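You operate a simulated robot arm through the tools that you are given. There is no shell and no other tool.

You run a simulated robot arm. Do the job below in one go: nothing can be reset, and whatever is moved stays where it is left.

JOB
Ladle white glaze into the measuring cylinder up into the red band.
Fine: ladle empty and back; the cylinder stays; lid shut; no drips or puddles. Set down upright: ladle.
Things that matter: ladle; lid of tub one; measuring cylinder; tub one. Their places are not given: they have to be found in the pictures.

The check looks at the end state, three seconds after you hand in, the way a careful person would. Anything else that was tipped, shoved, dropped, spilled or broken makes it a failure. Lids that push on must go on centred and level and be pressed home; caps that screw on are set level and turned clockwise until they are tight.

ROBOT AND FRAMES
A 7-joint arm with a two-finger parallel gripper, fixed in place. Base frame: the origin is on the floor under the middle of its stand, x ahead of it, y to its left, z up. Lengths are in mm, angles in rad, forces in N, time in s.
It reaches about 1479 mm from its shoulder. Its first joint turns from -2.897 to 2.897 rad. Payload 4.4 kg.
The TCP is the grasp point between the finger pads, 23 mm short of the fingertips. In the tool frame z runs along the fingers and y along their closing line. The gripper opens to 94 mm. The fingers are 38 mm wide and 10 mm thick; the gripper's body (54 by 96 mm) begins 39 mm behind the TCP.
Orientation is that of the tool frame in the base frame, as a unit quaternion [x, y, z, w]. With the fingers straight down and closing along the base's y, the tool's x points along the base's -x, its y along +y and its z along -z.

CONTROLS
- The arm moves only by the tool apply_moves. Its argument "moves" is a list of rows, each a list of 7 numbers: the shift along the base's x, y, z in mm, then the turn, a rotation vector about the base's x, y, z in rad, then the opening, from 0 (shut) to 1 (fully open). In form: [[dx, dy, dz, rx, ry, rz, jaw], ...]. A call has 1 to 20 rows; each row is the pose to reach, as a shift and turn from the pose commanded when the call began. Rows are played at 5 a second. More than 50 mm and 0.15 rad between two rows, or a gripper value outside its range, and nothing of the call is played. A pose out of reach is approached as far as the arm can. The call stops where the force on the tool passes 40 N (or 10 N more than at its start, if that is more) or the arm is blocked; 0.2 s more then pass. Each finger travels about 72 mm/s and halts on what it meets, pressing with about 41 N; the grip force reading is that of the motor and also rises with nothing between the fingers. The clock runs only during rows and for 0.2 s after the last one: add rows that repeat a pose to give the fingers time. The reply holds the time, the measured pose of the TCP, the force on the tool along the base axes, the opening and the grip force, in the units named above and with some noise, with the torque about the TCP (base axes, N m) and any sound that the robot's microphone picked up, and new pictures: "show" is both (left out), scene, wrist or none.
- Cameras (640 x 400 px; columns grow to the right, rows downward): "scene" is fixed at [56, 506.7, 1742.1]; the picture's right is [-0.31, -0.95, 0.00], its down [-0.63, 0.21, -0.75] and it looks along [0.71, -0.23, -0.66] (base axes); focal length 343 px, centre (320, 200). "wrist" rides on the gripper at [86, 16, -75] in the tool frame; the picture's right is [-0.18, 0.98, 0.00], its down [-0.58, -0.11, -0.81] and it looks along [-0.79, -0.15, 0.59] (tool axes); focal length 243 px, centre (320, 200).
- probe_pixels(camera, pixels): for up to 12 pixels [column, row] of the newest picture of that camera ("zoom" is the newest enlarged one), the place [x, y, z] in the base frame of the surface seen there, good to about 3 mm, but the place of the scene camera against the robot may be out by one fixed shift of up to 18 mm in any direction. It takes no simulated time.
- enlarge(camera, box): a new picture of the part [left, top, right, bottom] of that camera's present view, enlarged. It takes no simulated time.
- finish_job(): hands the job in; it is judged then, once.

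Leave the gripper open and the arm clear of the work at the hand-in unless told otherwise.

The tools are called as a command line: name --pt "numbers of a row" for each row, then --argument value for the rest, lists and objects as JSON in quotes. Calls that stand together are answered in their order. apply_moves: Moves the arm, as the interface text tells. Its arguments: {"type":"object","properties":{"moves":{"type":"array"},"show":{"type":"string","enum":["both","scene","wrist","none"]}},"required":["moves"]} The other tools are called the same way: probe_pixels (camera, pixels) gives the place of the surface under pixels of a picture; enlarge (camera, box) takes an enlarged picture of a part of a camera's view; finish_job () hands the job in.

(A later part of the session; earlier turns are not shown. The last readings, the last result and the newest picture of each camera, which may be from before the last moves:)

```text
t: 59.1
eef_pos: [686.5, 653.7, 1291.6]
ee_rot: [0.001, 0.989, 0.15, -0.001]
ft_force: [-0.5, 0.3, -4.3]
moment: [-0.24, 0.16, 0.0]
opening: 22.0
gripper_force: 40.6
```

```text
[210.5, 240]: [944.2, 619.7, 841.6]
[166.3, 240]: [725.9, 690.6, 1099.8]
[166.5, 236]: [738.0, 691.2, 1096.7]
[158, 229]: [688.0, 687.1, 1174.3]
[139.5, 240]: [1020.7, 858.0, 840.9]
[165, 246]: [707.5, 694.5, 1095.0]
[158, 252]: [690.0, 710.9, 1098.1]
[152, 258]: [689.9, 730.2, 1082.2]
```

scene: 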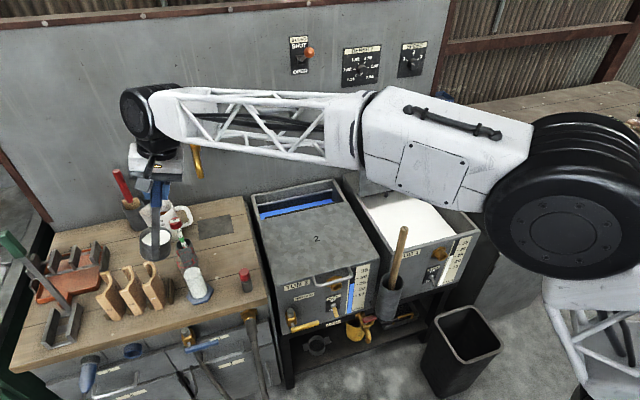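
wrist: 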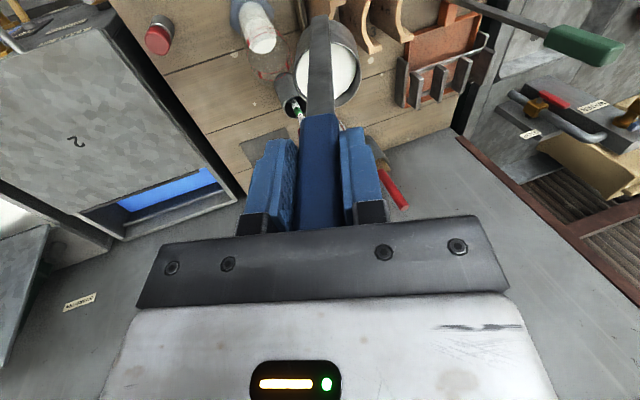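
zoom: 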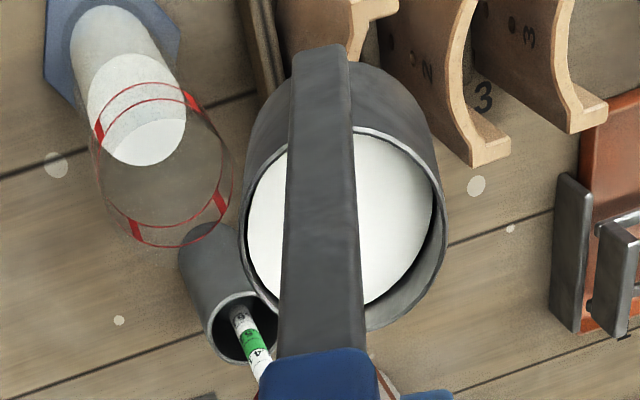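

The lip is at y≈675, z≈1109, inside the cylinder mouth (y 634–684), and the glaze surface is almost level with it. I'll shift 3 mm further in, lower by about 10 mm and tilt to 0.35–0.40 rad, then hold and look at the first trickle.

apply_moves --pt "0 -3 -8 0 0 0 0.1" --pt "0 -12.1 -11.2 0.05 0 0 0.1" --pt "0 -12.1 -11.2 0.05 0 0 0.1" --pt "0 -16.5 -14.5 0.075 0 0 0.1" --pt "0 -21.0 -17.9 0.1 0 0 0.1" --show "both"

enlarge --camera "scene" --box '[140, 190, 240, 310]'

enlarge --camera "wrist" --box '[220, 0, 380, 130]'

```text
t: 60.3
eef_pos: [685.3, 631.7, 1273.2]
ee_rot: [0.0, 0.98, 0.199, 0.0]
ft_force: [0.4, 0.6, -4.2]
moment: [-0.15, 0.22, 0.0]
opening: 21.9
gripper_force: 41.1
```

scene: 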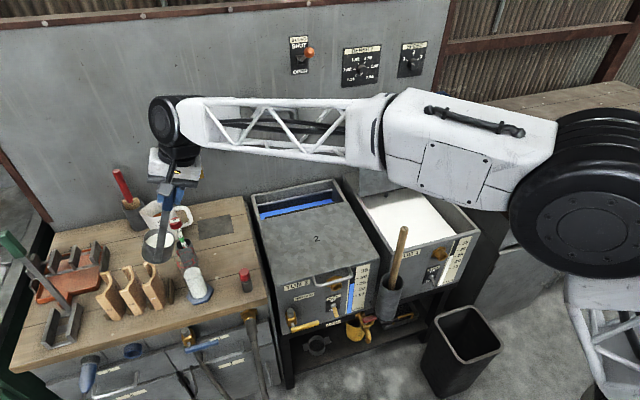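
wrist: 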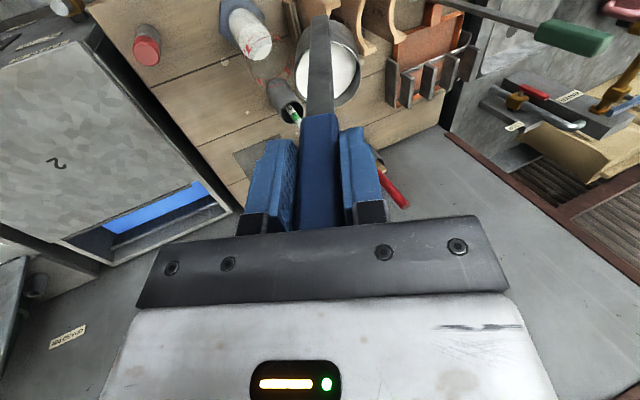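

```text
3.33 times, centred on (190, 250) of scene
```

zoom: 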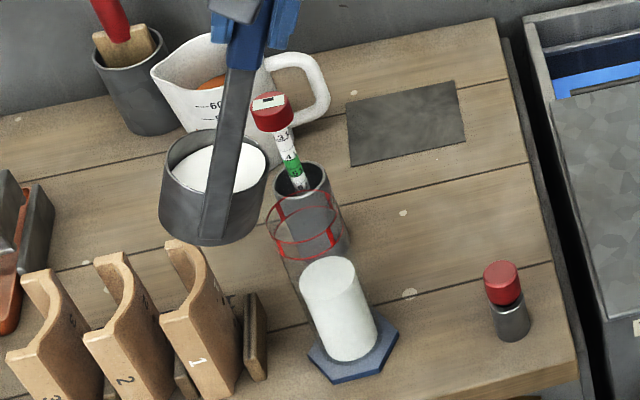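

```text
3.08 times, centred on (300, 65) of wrist
```

zoom: 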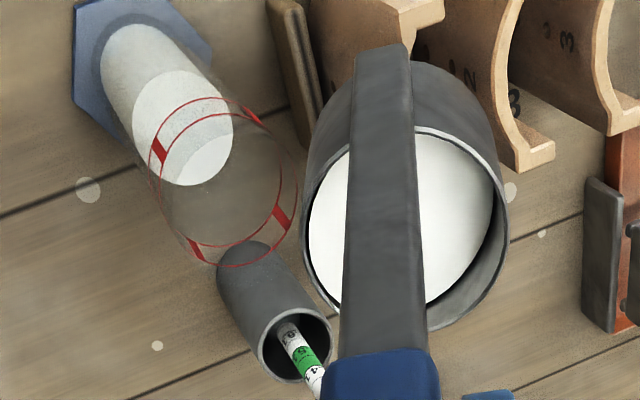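

Still no flow; the surface is right at the lip. I'll tilt a little more, to 0.45 rad, and hold.

apply_moves --pt "0 -4.4 -3.0 0.025 0 0 0.1" --pt "0 -8.9 -6.1 0.05 0 0 0.1" --pt "0 -8.9 -6.1 0.05 0 0 0.1" --show "both"

enlarge --camera "scene" --box '[140, 190, 240, 310]'

enlarge --camera "wrist" --box '[220, 0, 380, 130]'

```text
t: 61.1
eef_pos: [686.3, 622.3, 1266.8]
ee_rot: [0.0, 0.975, 0.224, 0.0]
ft_force: [-0.6, 0.3, -4.5]
moment: [-0.34, 0.13, -0.01]
opening: 21.7
gripper_force: 41.4
```

scene: 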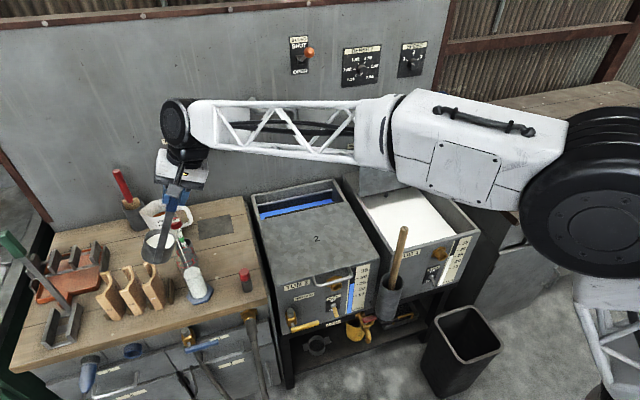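
wrist: 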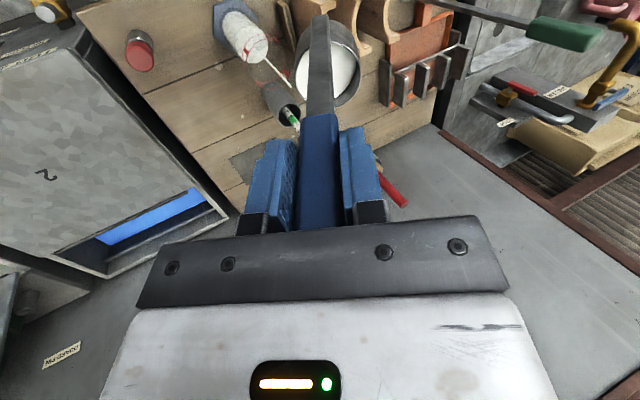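

```text
3.33 times, centred on (190, 250) of scene
```

zoom: 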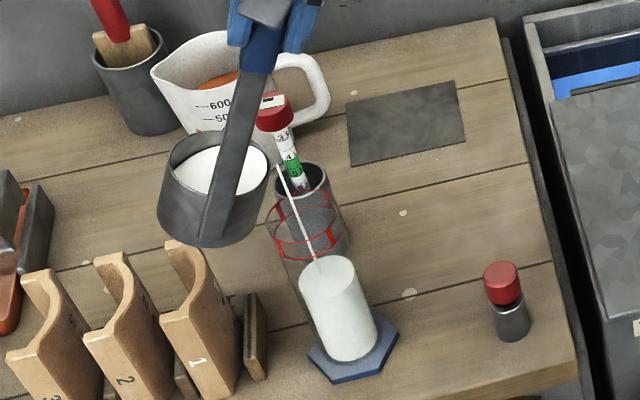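

```text
3.08 times, centred on (300, 65) of wrist
```

zoom: 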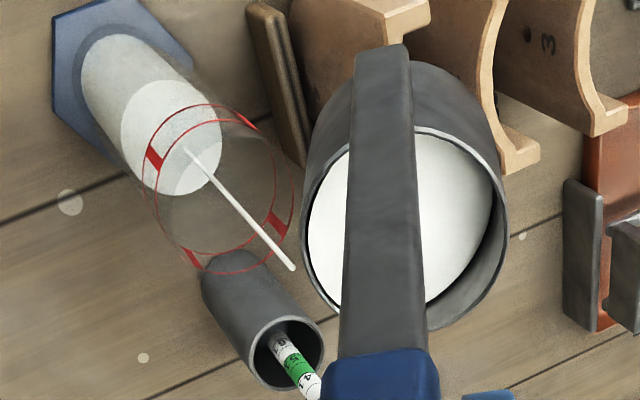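

A thin stream is running from the lip into the cylinder. I'll probe its place to see how well it is centred.

probe_pixels --camera "wrist" --pixels '[[290, 86], [285, 80], [275, 69], [265, 58.5], [258.5, 51.5], [254, 45]]'

enlarge --camera "wrist" --box '[240, 20, 320, 100]'

```text
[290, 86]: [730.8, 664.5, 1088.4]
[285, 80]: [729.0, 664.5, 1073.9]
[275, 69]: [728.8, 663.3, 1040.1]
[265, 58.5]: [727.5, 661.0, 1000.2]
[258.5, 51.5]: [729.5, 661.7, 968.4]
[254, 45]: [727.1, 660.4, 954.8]
```

```text
5.00 times, centred on (280, 60) of wrist
```

zoom: 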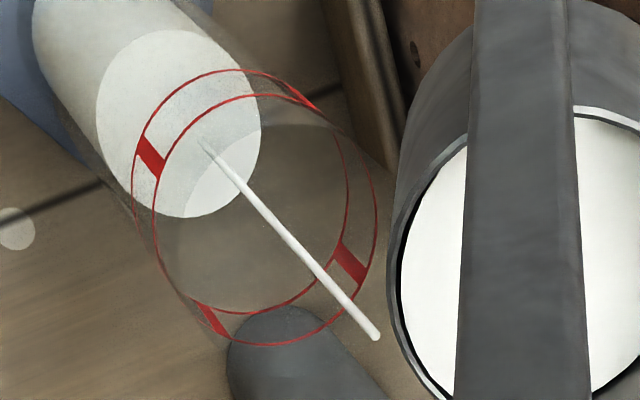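

The stream is at (729, 663), well centred in the mouth. I'll continue tilting slowly to 0.55 rad with holds.

apply_moves --pt "0 -4.4 -3.2 0.025 0 0 0.1" --pt "0 -8.7 -6.5 0.05 0 0 0.1" --pt "0 -8.7 -6.5 0.05 0 0 0.1" --pt "0 -8.7 -6.5 0.05 0 0 0.1" --pt "0 -13.0 -9.4 0.075 0 0 0.1" --pt "0 -17.3 -12.4 0.1 0 0 0.1" --pt "0 -17.3 -12.4 0.1 0 0 0.1" --pt "0 -17.3 -12.4 0.1 0 0 0.1" --show "both"

enlarge --camera "scene" --box '[140, 190, 240, 310]'

enlarge --camera "wrist" --box '[220, 0, 380, 130]'

```text
t: 62.9
eef_pos: [686.7, 606.1, 1254.1]
ee_rot: [0.0, 0.962, 0.272, 0.0]
ft_force: [0.6, 0.6, -4.0]
moment: [-0.42, 0.14, 0.0]
opening: 21.8
gripper_force: 40.4
```

scene: 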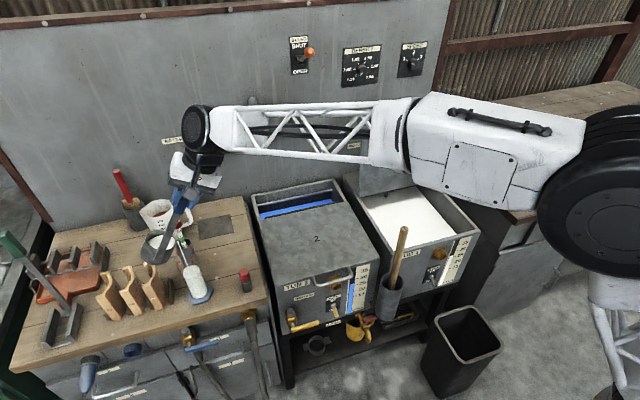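
wrist: 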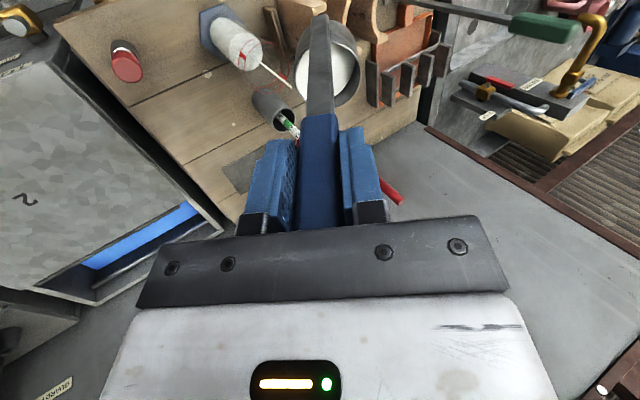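

```text
3.33 times, centred on (190, 250) of scene
```

zoom: 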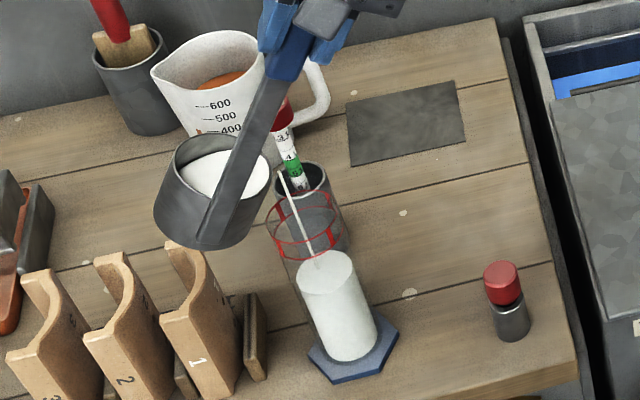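

```text
3.08 times, centred on (300, 65) of wrist
```

zoom: 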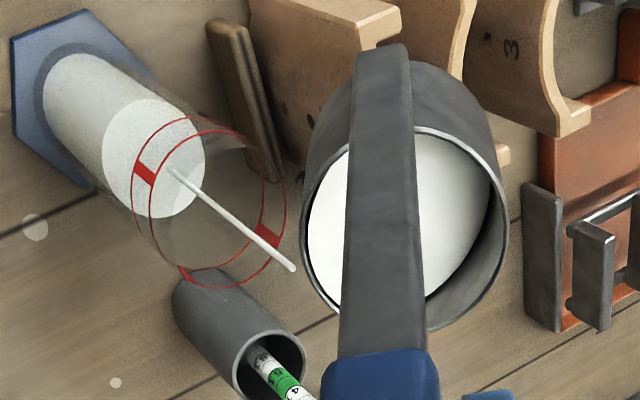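

Flow is going cleanly into the cylinder and the level is rising. Continuing to 0.70 rad in small steps.

apply_moves --pt "0 -4.2 -3.2 0.025 0 0 0.1" --pt "0 -8.5 -6.4 0.05 0 0 0.1" --pt "0 -8.5 -6.4 0.05 0 0 0.1" --pt "0 -8.5 -6.4 0.05 0 0 0.1" --pt "0 -12.6 -9.3 0.075 0 0 0.1" --pt "0 -16.7 -12.2 0.1 0 0 0.1" --pt "0 -16.7 -12.2 0.1 0 0 0.1" --pt "0 -16.7 -12.2 0.1 0 0 0.1" --pt "0 -20.8 -15.3 0.125 0 0 0.1" --pt "0 -24.8 -18.5 0.15 0 0 0.1" --pt "0 -24.8 -18.5 0.15 0 0 0.1" --pt "0 -24.8 -18.5 0.15 0 0 0.1" --show "both"

enlarge --camera "scene" --box '[140, 190, 240, 310]'

enlarge --camera "wrist" --box '[200, 0, 360, 130]'

```text
t: 65.5
eef_pos: [687.0, 581.0, 1235.2]
ee_rot: [0.0, 0.939, 0.345, 0.0]
ft_force: [-0.7, -0.4, -3.3]
moment: [-0.46, 0.14, -0.02]
opening: 22.0
gripper_force: 41.1
```

scene: 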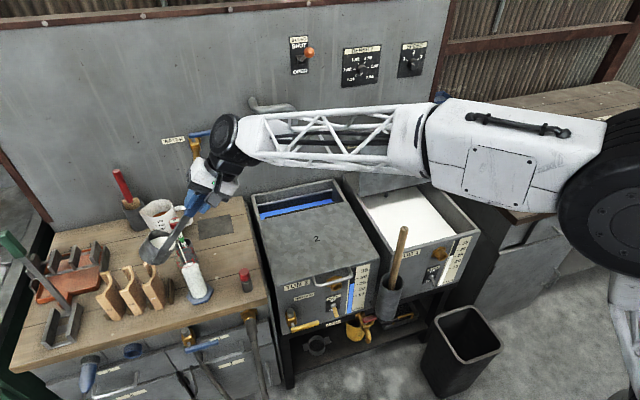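
wrist: 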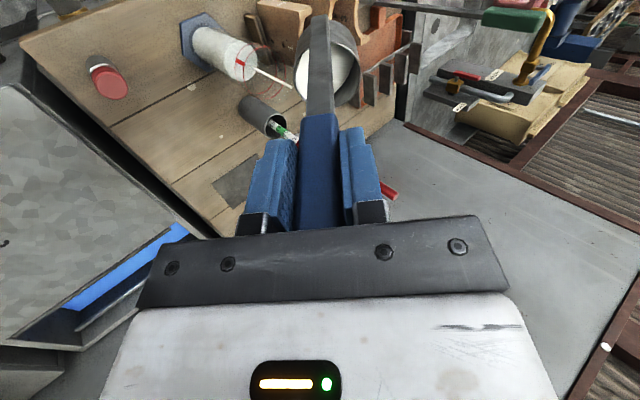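

```text
3.33 times, centred on (190, 250) of scene
```

zoom: 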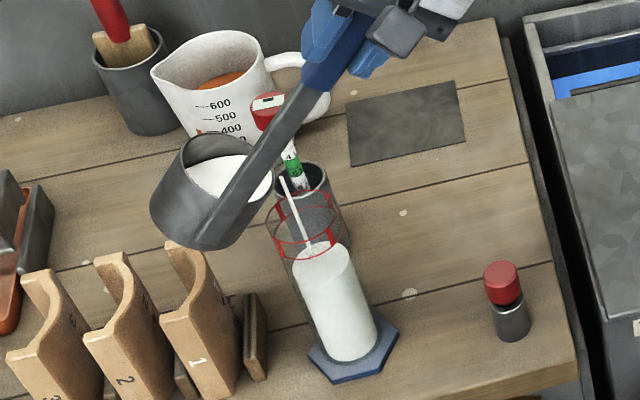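

```text
3.08 times, centred on (280, 65) of wrist
```

zoom: 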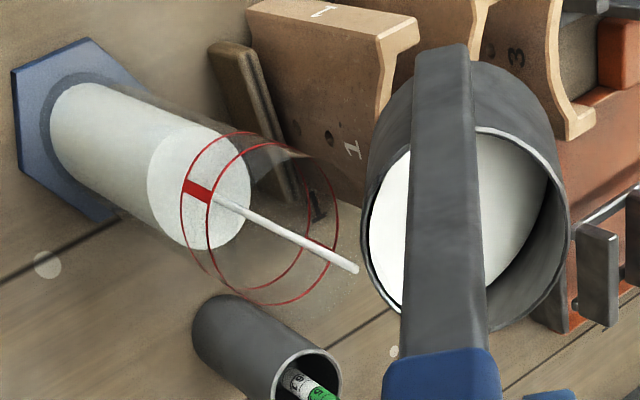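

I'll measure the liquid level now.

probe_pixels --camera "wrist" --pixels '[[236, 60], [236, 70], [245, 55], [250, 66], [242, 76], [285, 84], [270, 78]]'

probe_pixels --camera "scene" --pixels '[[190, 268], [195, 268], [192, 270]]'

```text
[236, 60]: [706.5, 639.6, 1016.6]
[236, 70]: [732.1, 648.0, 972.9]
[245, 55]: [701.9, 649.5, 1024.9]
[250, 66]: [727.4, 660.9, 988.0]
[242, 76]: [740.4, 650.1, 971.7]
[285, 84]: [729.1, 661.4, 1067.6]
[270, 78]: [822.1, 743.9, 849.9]
```

```text
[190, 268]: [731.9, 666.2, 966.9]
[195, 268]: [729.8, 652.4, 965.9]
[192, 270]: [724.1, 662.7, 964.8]
```

The level is about 974 mm, so roughly 50 mm to go. I'll continue tilting to 0.85 rad with holds.

apply_moves --pt "0 -3.9 -3.0 0.025 0 0 0.1" --pt "0 -7.8 -6.1 0.05 0 0 0.1" --pt "0 -7.8 -6.1 0.05 0 0 0.1" --pt "0 -7.8 -6.1 0.05 0 0 0.1" --pt "0 -11.6 -9.4 0.075 0 0 0.1" --pt "0 -15.4 -12.6 0.1 0 0 0.1" --pt "0 -15.4 -12.6 0.1 0 0 0.1" --pt "0 -15.4 -12.6 0.1 0 0 0.1" --pt "0 -19.1 -16.0 0.125 0 0 0.1" --pt "0 -22.8 -19.4 0.15 0 0 0.1" --pt "0 -22.8 -19.4 0.15 0 0 0.1" --pt "0 -22.8 -19.4 0.15 0 0 0.1" --show "both"

enlarge --camera "scene" --box '[140, 190, 240, 310]'

enlarge --camera "wrist" --box '[200, 0, 360, 130]'

```text
t: 68.1
eef_pos: [685.2, 558.3, 1217.2]
ee_rot: [0.0, 0.911, 0.413, 0.0]
ft_force: [-0.3, 0.0, -3.2]
moment: [-0.52, 0.09, -0.03]
opening: 21.9
gripper_force: 41.0
```

scene: 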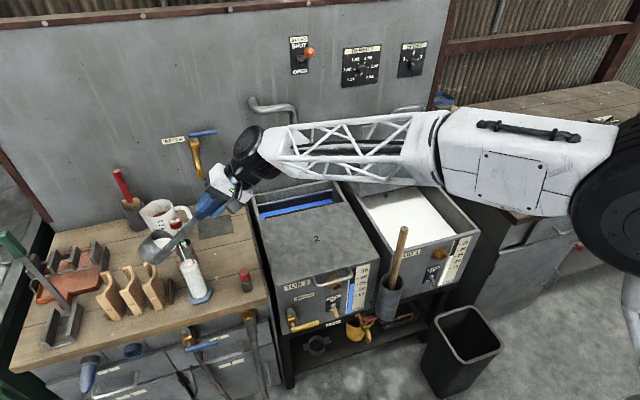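
wrist: 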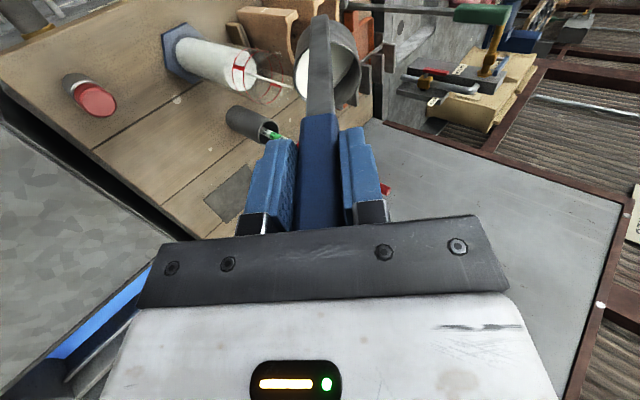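

```text
3.33 times, centred on (190, 250) of scene
```

zoom: 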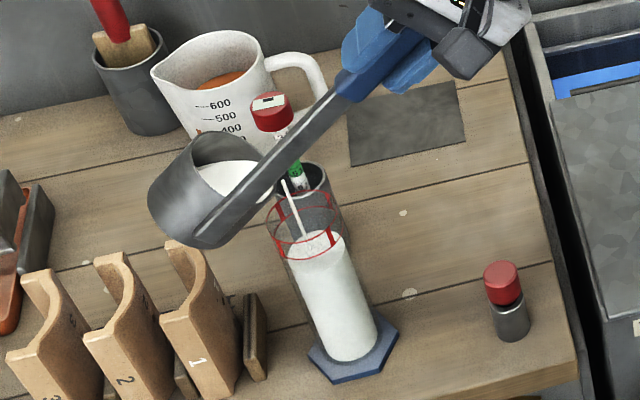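

```text
3.08 times, centred on (280, 65) of wrist
```

zoom: 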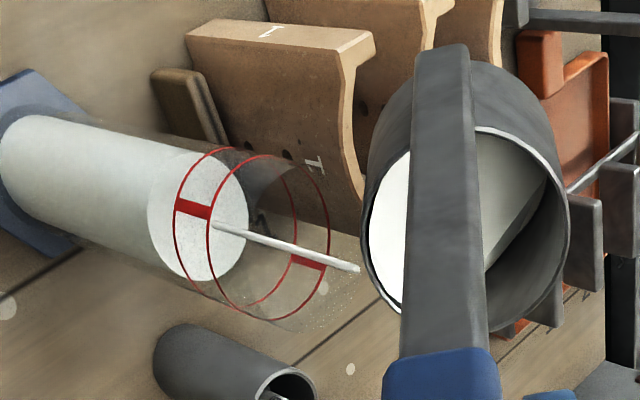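

probe_pixels --camera "scene" --pixels '[[188, 265.5], [193, 264], [190, 267]]'

probe_pixels --camera "wrist" --pixels '[[239, 78], [241, 62], [255, 70], [245, 84], [285, 83], [232, 75]]'

```text
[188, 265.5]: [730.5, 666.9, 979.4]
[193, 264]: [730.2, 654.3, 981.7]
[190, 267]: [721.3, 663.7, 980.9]
```

```text
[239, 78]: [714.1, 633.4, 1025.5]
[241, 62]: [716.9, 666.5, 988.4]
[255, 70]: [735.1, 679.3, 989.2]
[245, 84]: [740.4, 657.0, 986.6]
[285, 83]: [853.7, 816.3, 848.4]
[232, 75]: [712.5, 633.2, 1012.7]
```

Level about 988. I'll continue to 1.0 rad with holds.

apply_moves --pt "0 -3.5 -3.6 0.025 0 0 0.1" --pt "0 -7.0 -7.3 0.05 0 0 0.1" --pt "0 -7.0 -7.3 0.05 0 0 0.1" --pt "0 -7.0 -7.3 0.05 0 0 0.1" --pt "0 -10.4 -10.8 0.075 0 0 0.1" --pt "0 -13.8 -14.3 0.1 0 0 0.1" --pt "0 -13.8 -14.3 0.1 0 0 0.1" --pt "0 -13.8 -14.3 0.1 0 0 0.1" --pt "0 -17.1 -18.0 0.125 0 0 0.1" --pt "0 -20.3 -21.7 0.15 0 0 0.1" --pt "0 -20.3 -21.7 0.15 0 0 0.1" --pt "0 -20.3 -21.7 0.15 0 0 0.1" --show "both"

enlarge --camera "scene" --box '[140, 190, 240, 310]'

enlarge --camera "wrist" --box '[200, 0, 360, 130]'

```text
t: 70.7
eef_pos: [685.5, 537.2, 1195.3]
ee_rot: [0.0, 0.877, 0.481, 0.0]
ft_force: [-0.4, -0.9, -2.6]
moment: [-0.52, 0.09, -0.02]
opening: 21.9
gripper_force: 41.4
```

scene: 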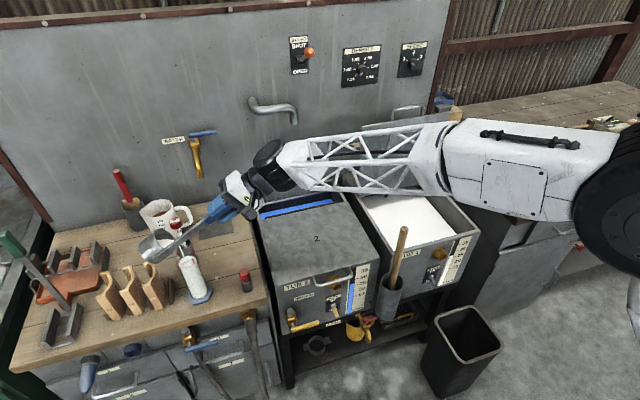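
wrist: 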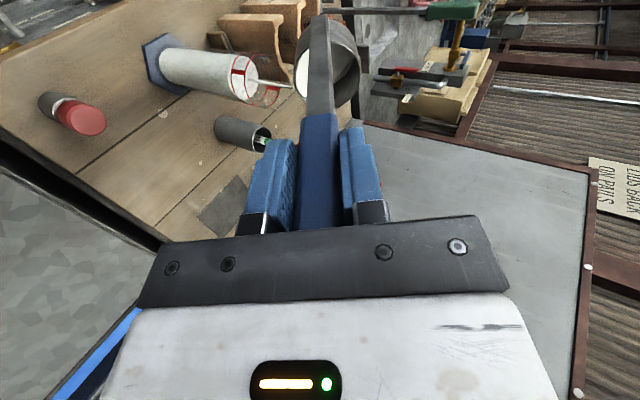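

```text
3.33 times, centred on (190, 250) of scene
```

zoom: 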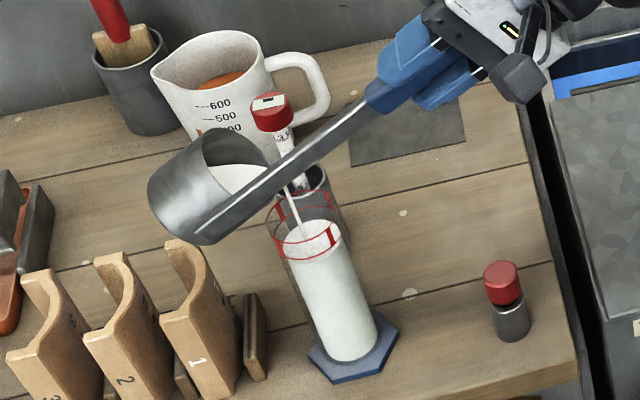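

```text
3.08 times, centred on (280, 65) of wrist
```

zoom: 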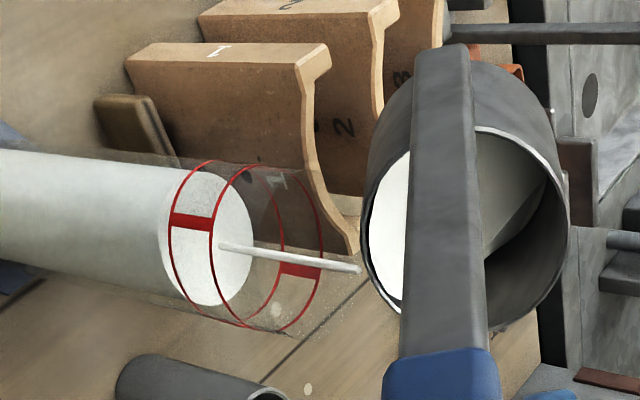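

probe_pixels --camera "scene" --pixels '[[187.5, 262.5], [193, 261], [188, 264]]'

probe_pixels --camera "wrist" --pixels '[[252, 75], [250, 88], [250, 63], [240, 85], [245, 95], [285, 86]]'

```text
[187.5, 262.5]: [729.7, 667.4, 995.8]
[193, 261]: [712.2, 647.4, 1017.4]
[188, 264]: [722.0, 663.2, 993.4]
```

```text
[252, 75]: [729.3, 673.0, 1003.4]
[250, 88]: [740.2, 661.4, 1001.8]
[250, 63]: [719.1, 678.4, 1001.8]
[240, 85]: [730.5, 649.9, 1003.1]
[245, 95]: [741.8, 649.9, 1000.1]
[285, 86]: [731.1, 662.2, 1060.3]
```

Level about 1002, just below the band. I'll tilt on to 1.15 rad with holds.

apply_moves --pt "0 -3.1 -3.9 0.025 0 0 0.1" --pt "0 -6.1 -7.8 0.05 0 0 0.1" --pt "0 -6.1 -7.8 0.05 0 0 0.1" --pt "0 -6.1 -7.8 0.05 0 0 0.1" --pt "0 -9.0 -11.8 0.075 0 0 0.1" --pt "0 -11.9 -15.8 0.1 0 0 0.1" --pt "0 -11.9 -15.8 0.1 0 0 0.1" --pt "0 -11.9 -15.8 0.1 0 0 0.1" --pt "0 -14.6 -20.0 0.125 0 0 0.1" --pt "0 -17.3 -24.1 0.15 0 0 0.1" --pt "0 -17.3 -24.1 0.15 0 0 0.1" --show "both"

enlarge --camera "scene" --box '[140, 190, 240, 310]'

enlarge --camera "wrist" --box '[200, 0, 360, 130]'

```text
t: 73.1
eef_pos: [686.2, 520.2, 1171.7]
ee_rot: [0.0, 0.839, 0.545, 0.001]
ft_force: [0.1, 0.3, -2.5]
moment: [-0.52, 0.1, 0.0]
opening: 21.8
gripper_force: 41.0
```

scene: 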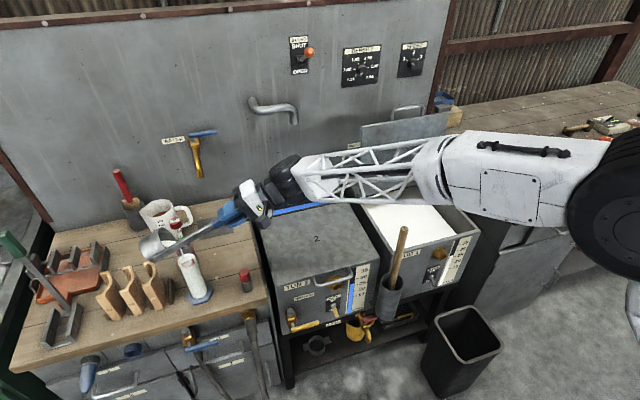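
wrist: 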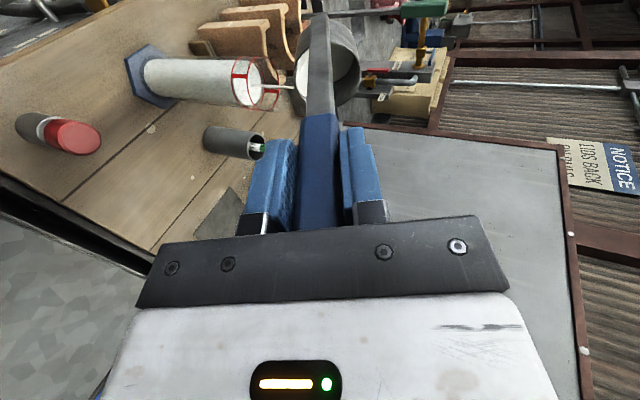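

```text
3.33 times, centred on (190, 250) of scene
```

zoom: 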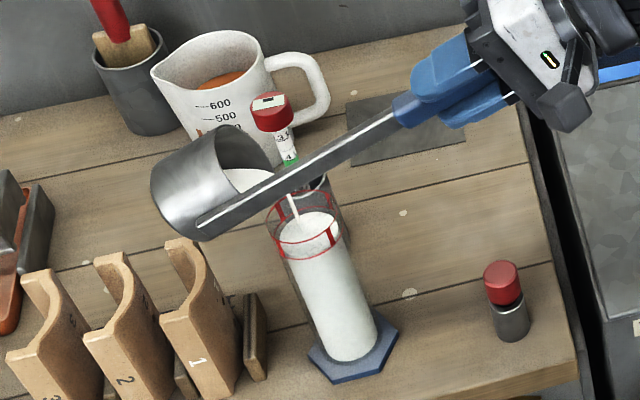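

```text
3.08 times, centred on (280, 65) of wrist
```

zoom: 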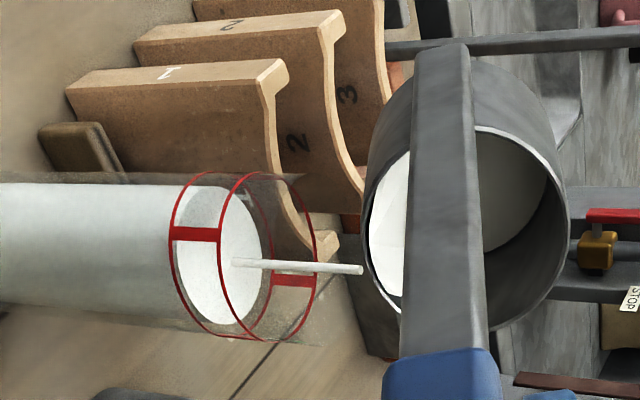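

probe_pixels --camera "scene" --pixels '[[188, 258.5], [189, 261], [186, 260], [192, 256.5]]'

probe_pixels --camera "wrist" --pixels '[[256, 78], [252, 95], [245, 82], [254, 66], [261, 80], [240, 76]]'

```text
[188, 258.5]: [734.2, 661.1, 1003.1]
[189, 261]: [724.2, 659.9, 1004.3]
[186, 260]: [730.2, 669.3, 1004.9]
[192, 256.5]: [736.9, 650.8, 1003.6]
```

```text
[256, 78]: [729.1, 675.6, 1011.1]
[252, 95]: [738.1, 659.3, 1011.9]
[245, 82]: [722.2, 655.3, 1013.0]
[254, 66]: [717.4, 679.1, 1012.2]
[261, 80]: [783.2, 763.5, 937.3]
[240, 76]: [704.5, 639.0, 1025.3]
```

Level about 1012; the band centre is about 1023.5. I'll continue carefully to 1.30 rad.

apply_moves --pt "0 -2.5 -4.3 0.025 0 0 0.1" --pt "0 -5.1 -8.6 0.05 0 0 0.1" --pt "0 -5.1 -8.6 0.05 0 0 0.1" --pt "0 -5.1 -8.6 0.05 0 0 0.1" --pt "0 -7.5 -13.0 0.075 0 0 0.1" --pt "0 -9.8 -17.4 0.1 0 0 0.1" --pt "0 -9.8 -17.4 0.1 0 0 0.1" --pt "0 -9.8 -17.4 0.1 0 0 0.1" --show "both"

enlarge --camera "scene" --box '[165, 235, 215, 275]'

enlarge --camera "wrist" --box '[200, 20, 360, 130]'

```text
t: 74.9
eef_pos: [685.7, 510.6, 1153.4]
ee_rot: [0.0, 0.81, 0.586, 0.0]
ft_force: [-0.1, -0.3, 0.5]
moment: [-0.53, 0.09, -0.01]
opening: 21.9
gripper_force: 40.7
```

scene: 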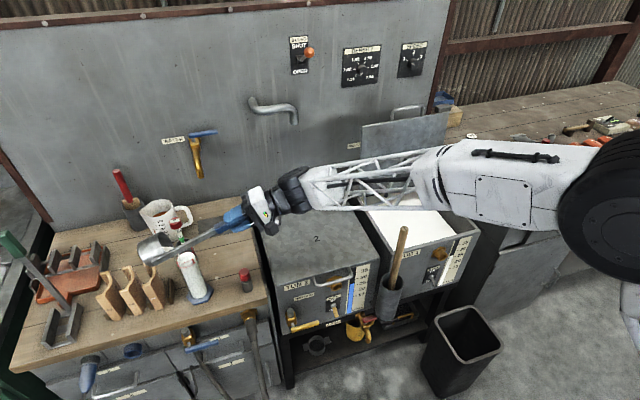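
wrist: 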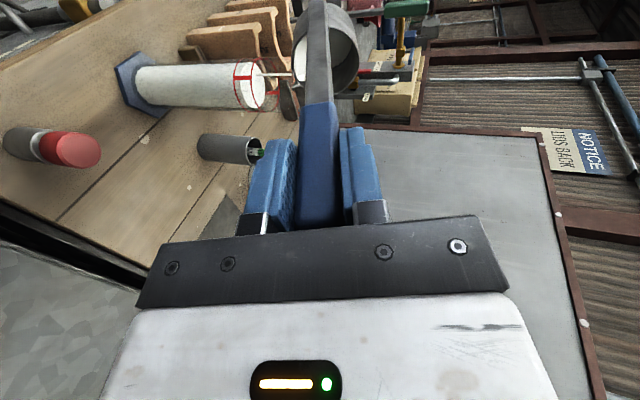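

```text
10.00 times, centred on (190, 255) of scene
```

zoom: 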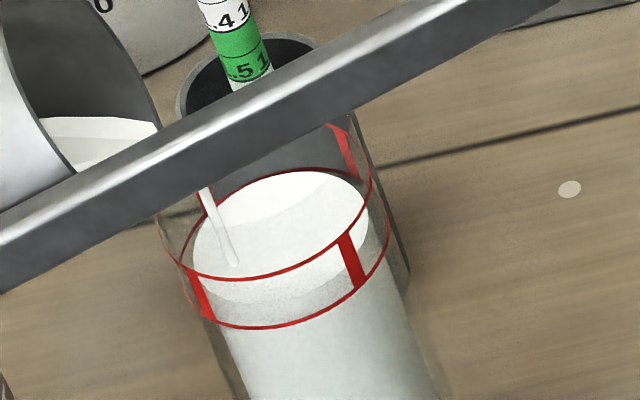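

```text
3.64 times, centred on (280, 75) of wrist
```

zoom: 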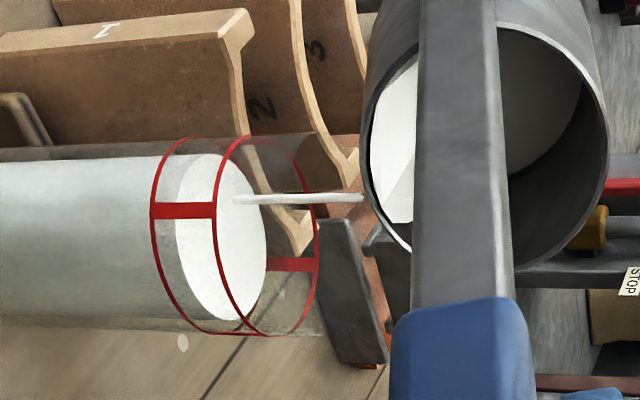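

The z force jumped to +0.5 N and the handle looks turned slightly in the grip: something is touching. I'll stop and check where the lip and handle are.

probe_pixels --camera "wrist" --pixels '[[293, 78], [293, 88], [296, 65], [303, 95], [318, 60], [318, 90], [325, 30], [293, 70], [305, 60], [256, 80], [248, 95], [250, 65]]'

probe_pixels --camera "scene" --pixels '[[198, 243], [180, 252], [165, 260], [215, 234], [173, 251], [187, 256.5], [193.5, 261], [177.5, 264.5]]'

enlarge --camera "scene" --box '[130, 210, 260, 310]'

enlarge --camera "wrist" --box '[230, 100, 400, 250]'

```text
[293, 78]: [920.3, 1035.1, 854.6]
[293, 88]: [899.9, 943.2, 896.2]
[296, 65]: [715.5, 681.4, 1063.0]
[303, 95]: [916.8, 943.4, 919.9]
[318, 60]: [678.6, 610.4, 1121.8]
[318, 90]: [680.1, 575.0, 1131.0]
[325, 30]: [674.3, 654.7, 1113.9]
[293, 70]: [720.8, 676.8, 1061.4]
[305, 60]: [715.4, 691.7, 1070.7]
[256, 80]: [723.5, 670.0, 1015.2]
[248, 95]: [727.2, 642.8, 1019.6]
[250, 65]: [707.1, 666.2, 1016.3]
```

```text
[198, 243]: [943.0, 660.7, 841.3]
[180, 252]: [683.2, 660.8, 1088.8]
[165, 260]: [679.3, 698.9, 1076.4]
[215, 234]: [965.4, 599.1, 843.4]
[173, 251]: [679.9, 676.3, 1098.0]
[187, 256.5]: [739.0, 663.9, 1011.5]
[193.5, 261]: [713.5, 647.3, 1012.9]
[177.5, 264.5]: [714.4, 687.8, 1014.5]
```

```text
4.00 times, centred on (195, 260) of scene
```

zoom: 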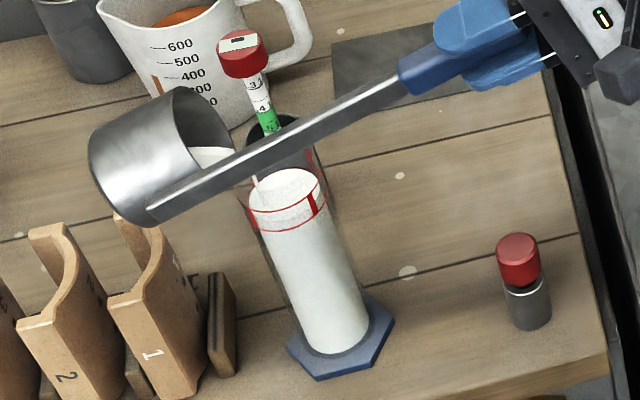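

```text
2.67 times, centred on (315, 175) of wrist
```

zoom: 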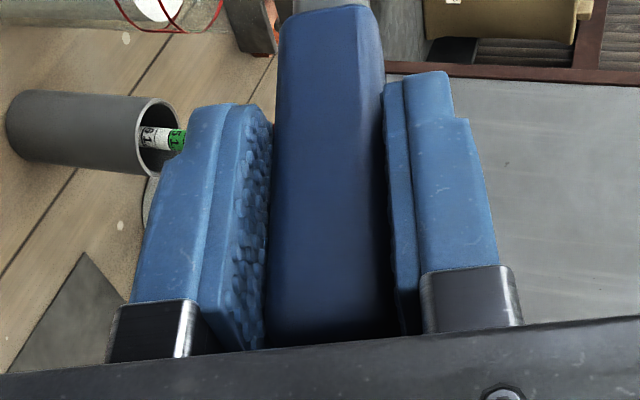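

Level is now about 1016, inside the band's lower edge. I'll hold still for 0.4 s and re-read the force and pictures before going on.

apply_moves --pt "0 0 0 0 0 0 0.1" --pt "0 0 0 0 0 0 0.1" --show "both"

enlarge --camera "wrist" --box '[230, 0, 390, 130]'

enlarge --camera "scene" --box '[165, 235, 215, 275]'

```text
t: 75.5
eef_pos: [685.4, 509.3, 1154.2]
ee_rot: [0.0, 0.81, 0.586, 0.0]
ft_force: [-0.6, 0.1, -0.1]
moment: [-0.54, 0.07, -0.03]
opening: 21.9
gripper_force: 41.3
```

scene: 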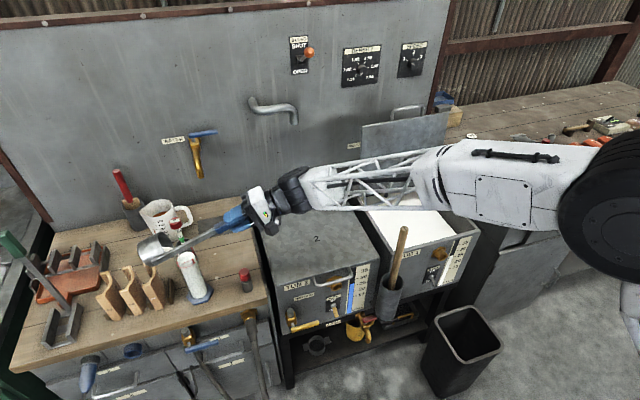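
wrist: 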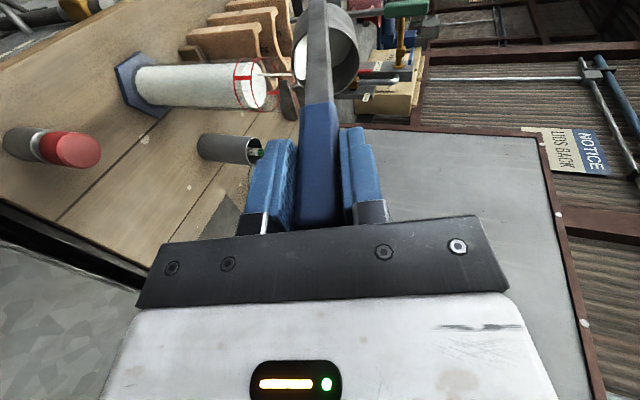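

```text
3.08 times, centred on (310, 65) of wrist
```

zoom: 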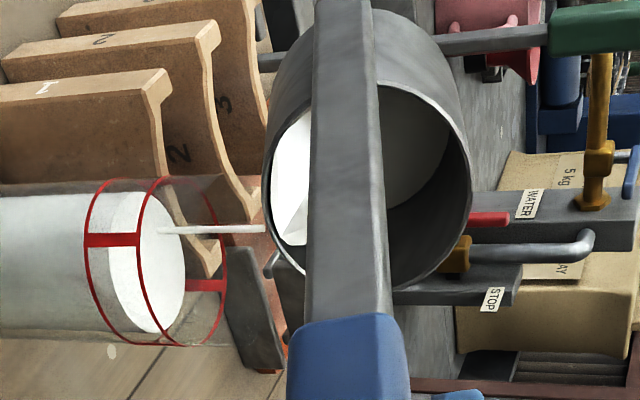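

```text
10.00 times, centred on (190, 255) of scene
```

zoom: 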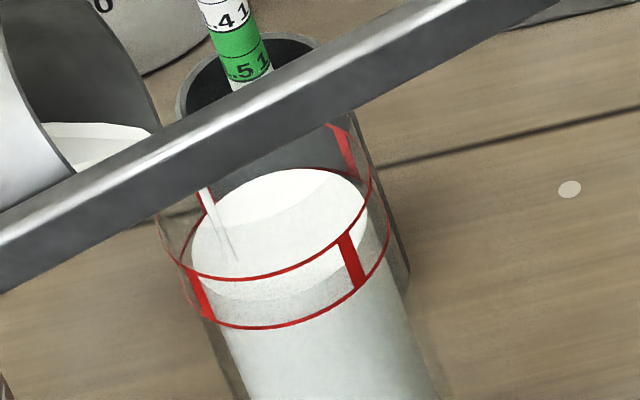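

The force is still near zero and the cup has shifted slightly toward −x in the grip. I'll check where the stream is landing.

probe_pixels --camera "wrist" --pixels '[[285, 74.3], [278, 74.5], [270, 74.7], [262, 75], [266, 90], [253, 70], [246, 85], [293, 72], [294, 80], [303, 60], [314, 92], [329, 92]]'

probe_pixels --camera "scene" --pixels '[[179.2, 255.5], [181, 259.5], [178.8, 254.8], [162, 256], [150, 258], [147, 236], [166, 246], [173, 248], [236, 218], [250, 210], [265, 190], [262, 215]]'

```text
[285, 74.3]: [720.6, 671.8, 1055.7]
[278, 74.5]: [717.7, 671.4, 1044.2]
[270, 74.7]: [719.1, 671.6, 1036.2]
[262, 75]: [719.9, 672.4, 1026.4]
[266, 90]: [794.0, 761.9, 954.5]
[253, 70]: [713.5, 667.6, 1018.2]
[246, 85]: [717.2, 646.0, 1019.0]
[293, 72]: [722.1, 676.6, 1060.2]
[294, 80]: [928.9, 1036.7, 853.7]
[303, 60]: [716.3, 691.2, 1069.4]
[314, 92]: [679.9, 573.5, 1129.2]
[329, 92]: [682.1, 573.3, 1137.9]
```

```text
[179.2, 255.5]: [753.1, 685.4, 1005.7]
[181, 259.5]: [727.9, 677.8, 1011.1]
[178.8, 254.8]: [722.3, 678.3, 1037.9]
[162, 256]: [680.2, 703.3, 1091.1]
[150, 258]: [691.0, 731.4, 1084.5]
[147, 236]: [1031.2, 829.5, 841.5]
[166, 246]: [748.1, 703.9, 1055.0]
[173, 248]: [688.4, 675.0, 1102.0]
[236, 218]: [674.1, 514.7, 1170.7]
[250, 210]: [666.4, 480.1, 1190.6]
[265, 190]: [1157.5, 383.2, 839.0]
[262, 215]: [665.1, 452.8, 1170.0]
```

The stream is at (719.5, 671.7), still inside the mouth, and the level reads about 1018.5, which is in the band. I'll nudge the whole ladle +5 in x, −5 in y and +5 in z to recentre the stream and see whether the odd force changes.

apply_moves --pt "2.5 -2.5 3 0 0 0 0.1" --pt "5 -5 6 0 0 0 0.1" --pt "5 -5 6 0 0 0 0.1" --show "both"

enlarge --camera "wrist" --box '[230, 0, 390, 130]'

enlarge --camera "scene" --box '[130, 200, 290, 310]'

```text
t: 76.3
eef_pos: [690.9, 505.7, 1159.2]
ee_rot: [0.0, 0.81, 0.586, 0.0]
ft_force: [-1.1, -0.2, -2.9]
moment: [-0.53, 0.06, 0.01]
opening: 21.9
gripper_force: 41.0
```

scene: 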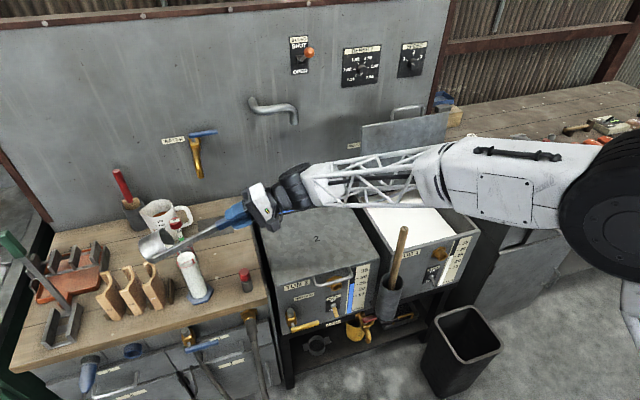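
wrist: 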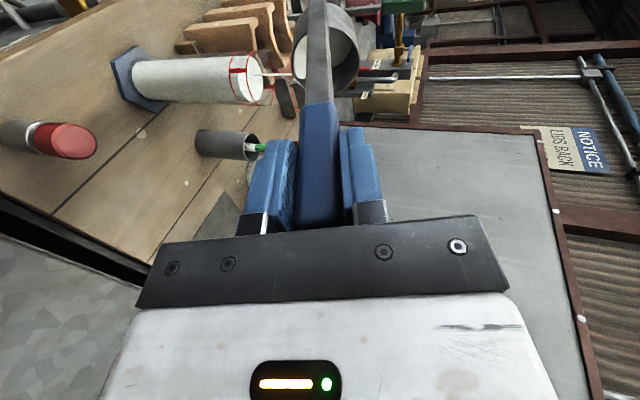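

```text
3.08 times, centred on (310, 65) of wrist
```

zoom: 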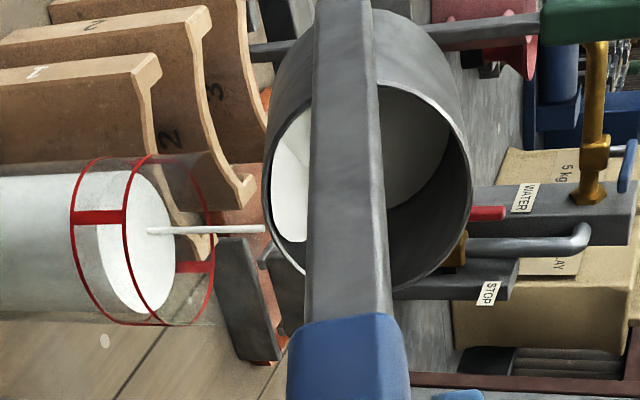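

```text
3.64 times, centred on (210, 255) of scene
```

zoom: 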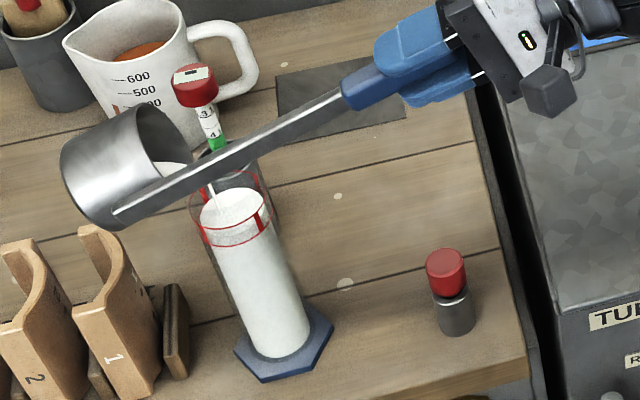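

Lifting 6 mm brought the force back to −2.9 N. The cup had been touching the cylinder's rim, so I must stay higher. I'll check that the cylinder hasn't moved, and read the level.

enlarge --camera "scene" --box '[140, 190, 240, 310]'

probe_pixels --camera "scene" --pixels '[[198.75, 303], [186, 299], [205, 290], [177.8, 264.5], [193, 261], [192.8, 250.5], [187, 262], [189, 259]]'

probe_pixels --camera "wrist" --pixels '[[245, 80], [252, 75], [247, 92], [249, 60], [293, 73], [282, 74.5], [270, 75], [238, 70.5], [271, 86.5], [296, 60], [295, 85], [314, 92]]'

```text
3.33 times, centred on (190, 250) of scene
```

zoom: 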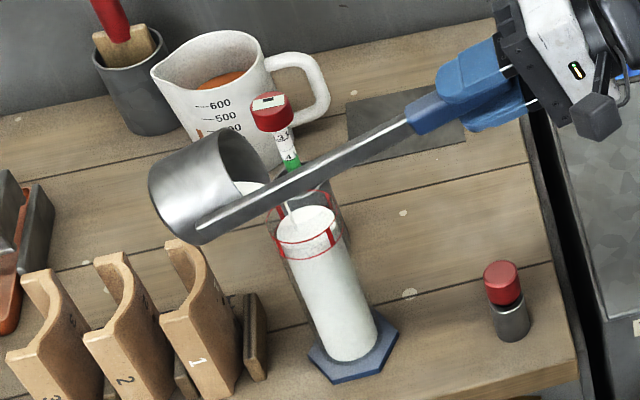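

```text
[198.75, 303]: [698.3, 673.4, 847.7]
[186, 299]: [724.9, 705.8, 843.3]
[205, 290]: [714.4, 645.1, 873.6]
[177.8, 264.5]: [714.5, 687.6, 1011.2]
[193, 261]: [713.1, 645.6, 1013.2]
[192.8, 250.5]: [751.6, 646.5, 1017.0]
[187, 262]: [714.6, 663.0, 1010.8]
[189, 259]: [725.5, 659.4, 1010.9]
```

```text
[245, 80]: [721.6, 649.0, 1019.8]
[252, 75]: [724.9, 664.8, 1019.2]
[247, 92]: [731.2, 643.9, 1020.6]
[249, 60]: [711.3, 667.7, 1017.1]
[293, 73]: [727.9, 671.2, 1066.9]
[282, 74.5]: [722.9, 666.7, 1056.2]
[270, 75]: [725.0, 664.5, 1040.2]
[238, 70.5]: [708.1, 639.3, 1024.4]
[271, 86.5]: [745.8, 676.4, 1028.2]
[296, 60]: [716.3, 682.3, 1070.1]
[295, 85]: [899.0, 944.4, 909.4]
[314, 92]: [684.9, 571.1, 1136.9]
```

The cylinder hasn't moved (base and band probe the same). Level about 1019.5 with a little still in the cup. I'll raise the lip to about z 1074 and tilt further in small steps to empty the rest in.

apply_moves --pt "1.4 -4 7 0 0 0 0.1" --pt "1.4 -8.4 -1.4 0.05 0 0 0.1" --pt "1.4 -8.4 -1.4 0.05 0 0 0.1" --pt "1.4 -10.4 -5.7 0.075 0 0 0.1" --pt "1.4 -12.4 -10.1 0.1 0 0 0.1" --pt "1.4 -12.4 -10.1 0.1 0 0 0.1" --pt "1.4 -12.4 -10.1 0.1 0 0 0.1" --show "both"

enlarge --camera "wrist" --box '[230, 0, 390, 130]'

enlarge --camera "scene" --box '[165, 235, 215, 275]'

```text
t: 77.9
eef_pos: [692.3, 494.9, 1150.0]
ee_rot: [0.0, 0.78, 0.626, 0.001]
ft_force: [0.6, -0.5, -2.8]
moment: [-0.53, 0.06, 0.01]
opening: 21.6
gripper_force: 40.6
```

scene: 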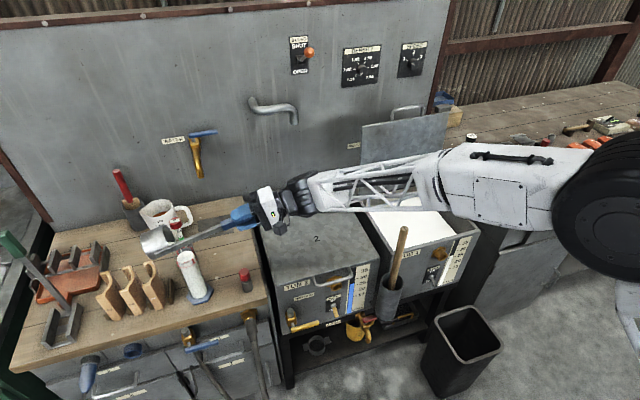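
wrist: 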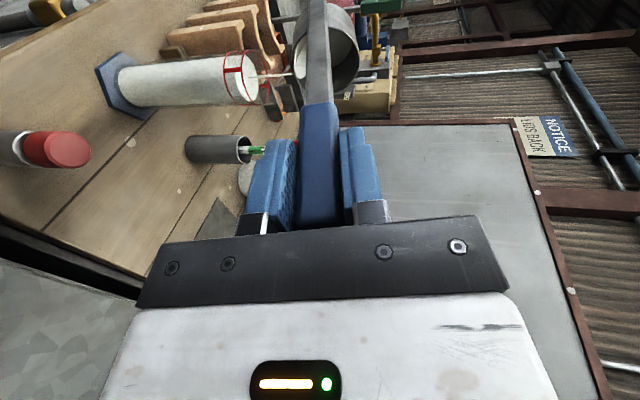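

```text
3.08 times, centred on (310, 65) of wrist
```

zoom: 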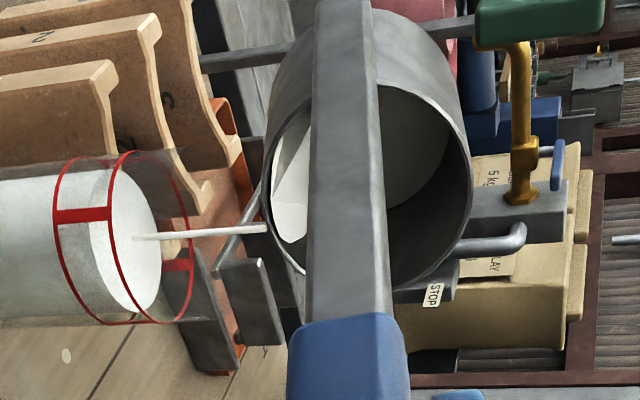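

```text
10.00 times, centred on (190, 255) of scene
```

zoom: 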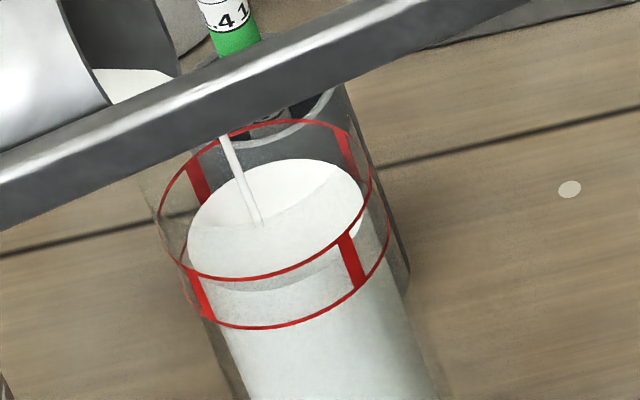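

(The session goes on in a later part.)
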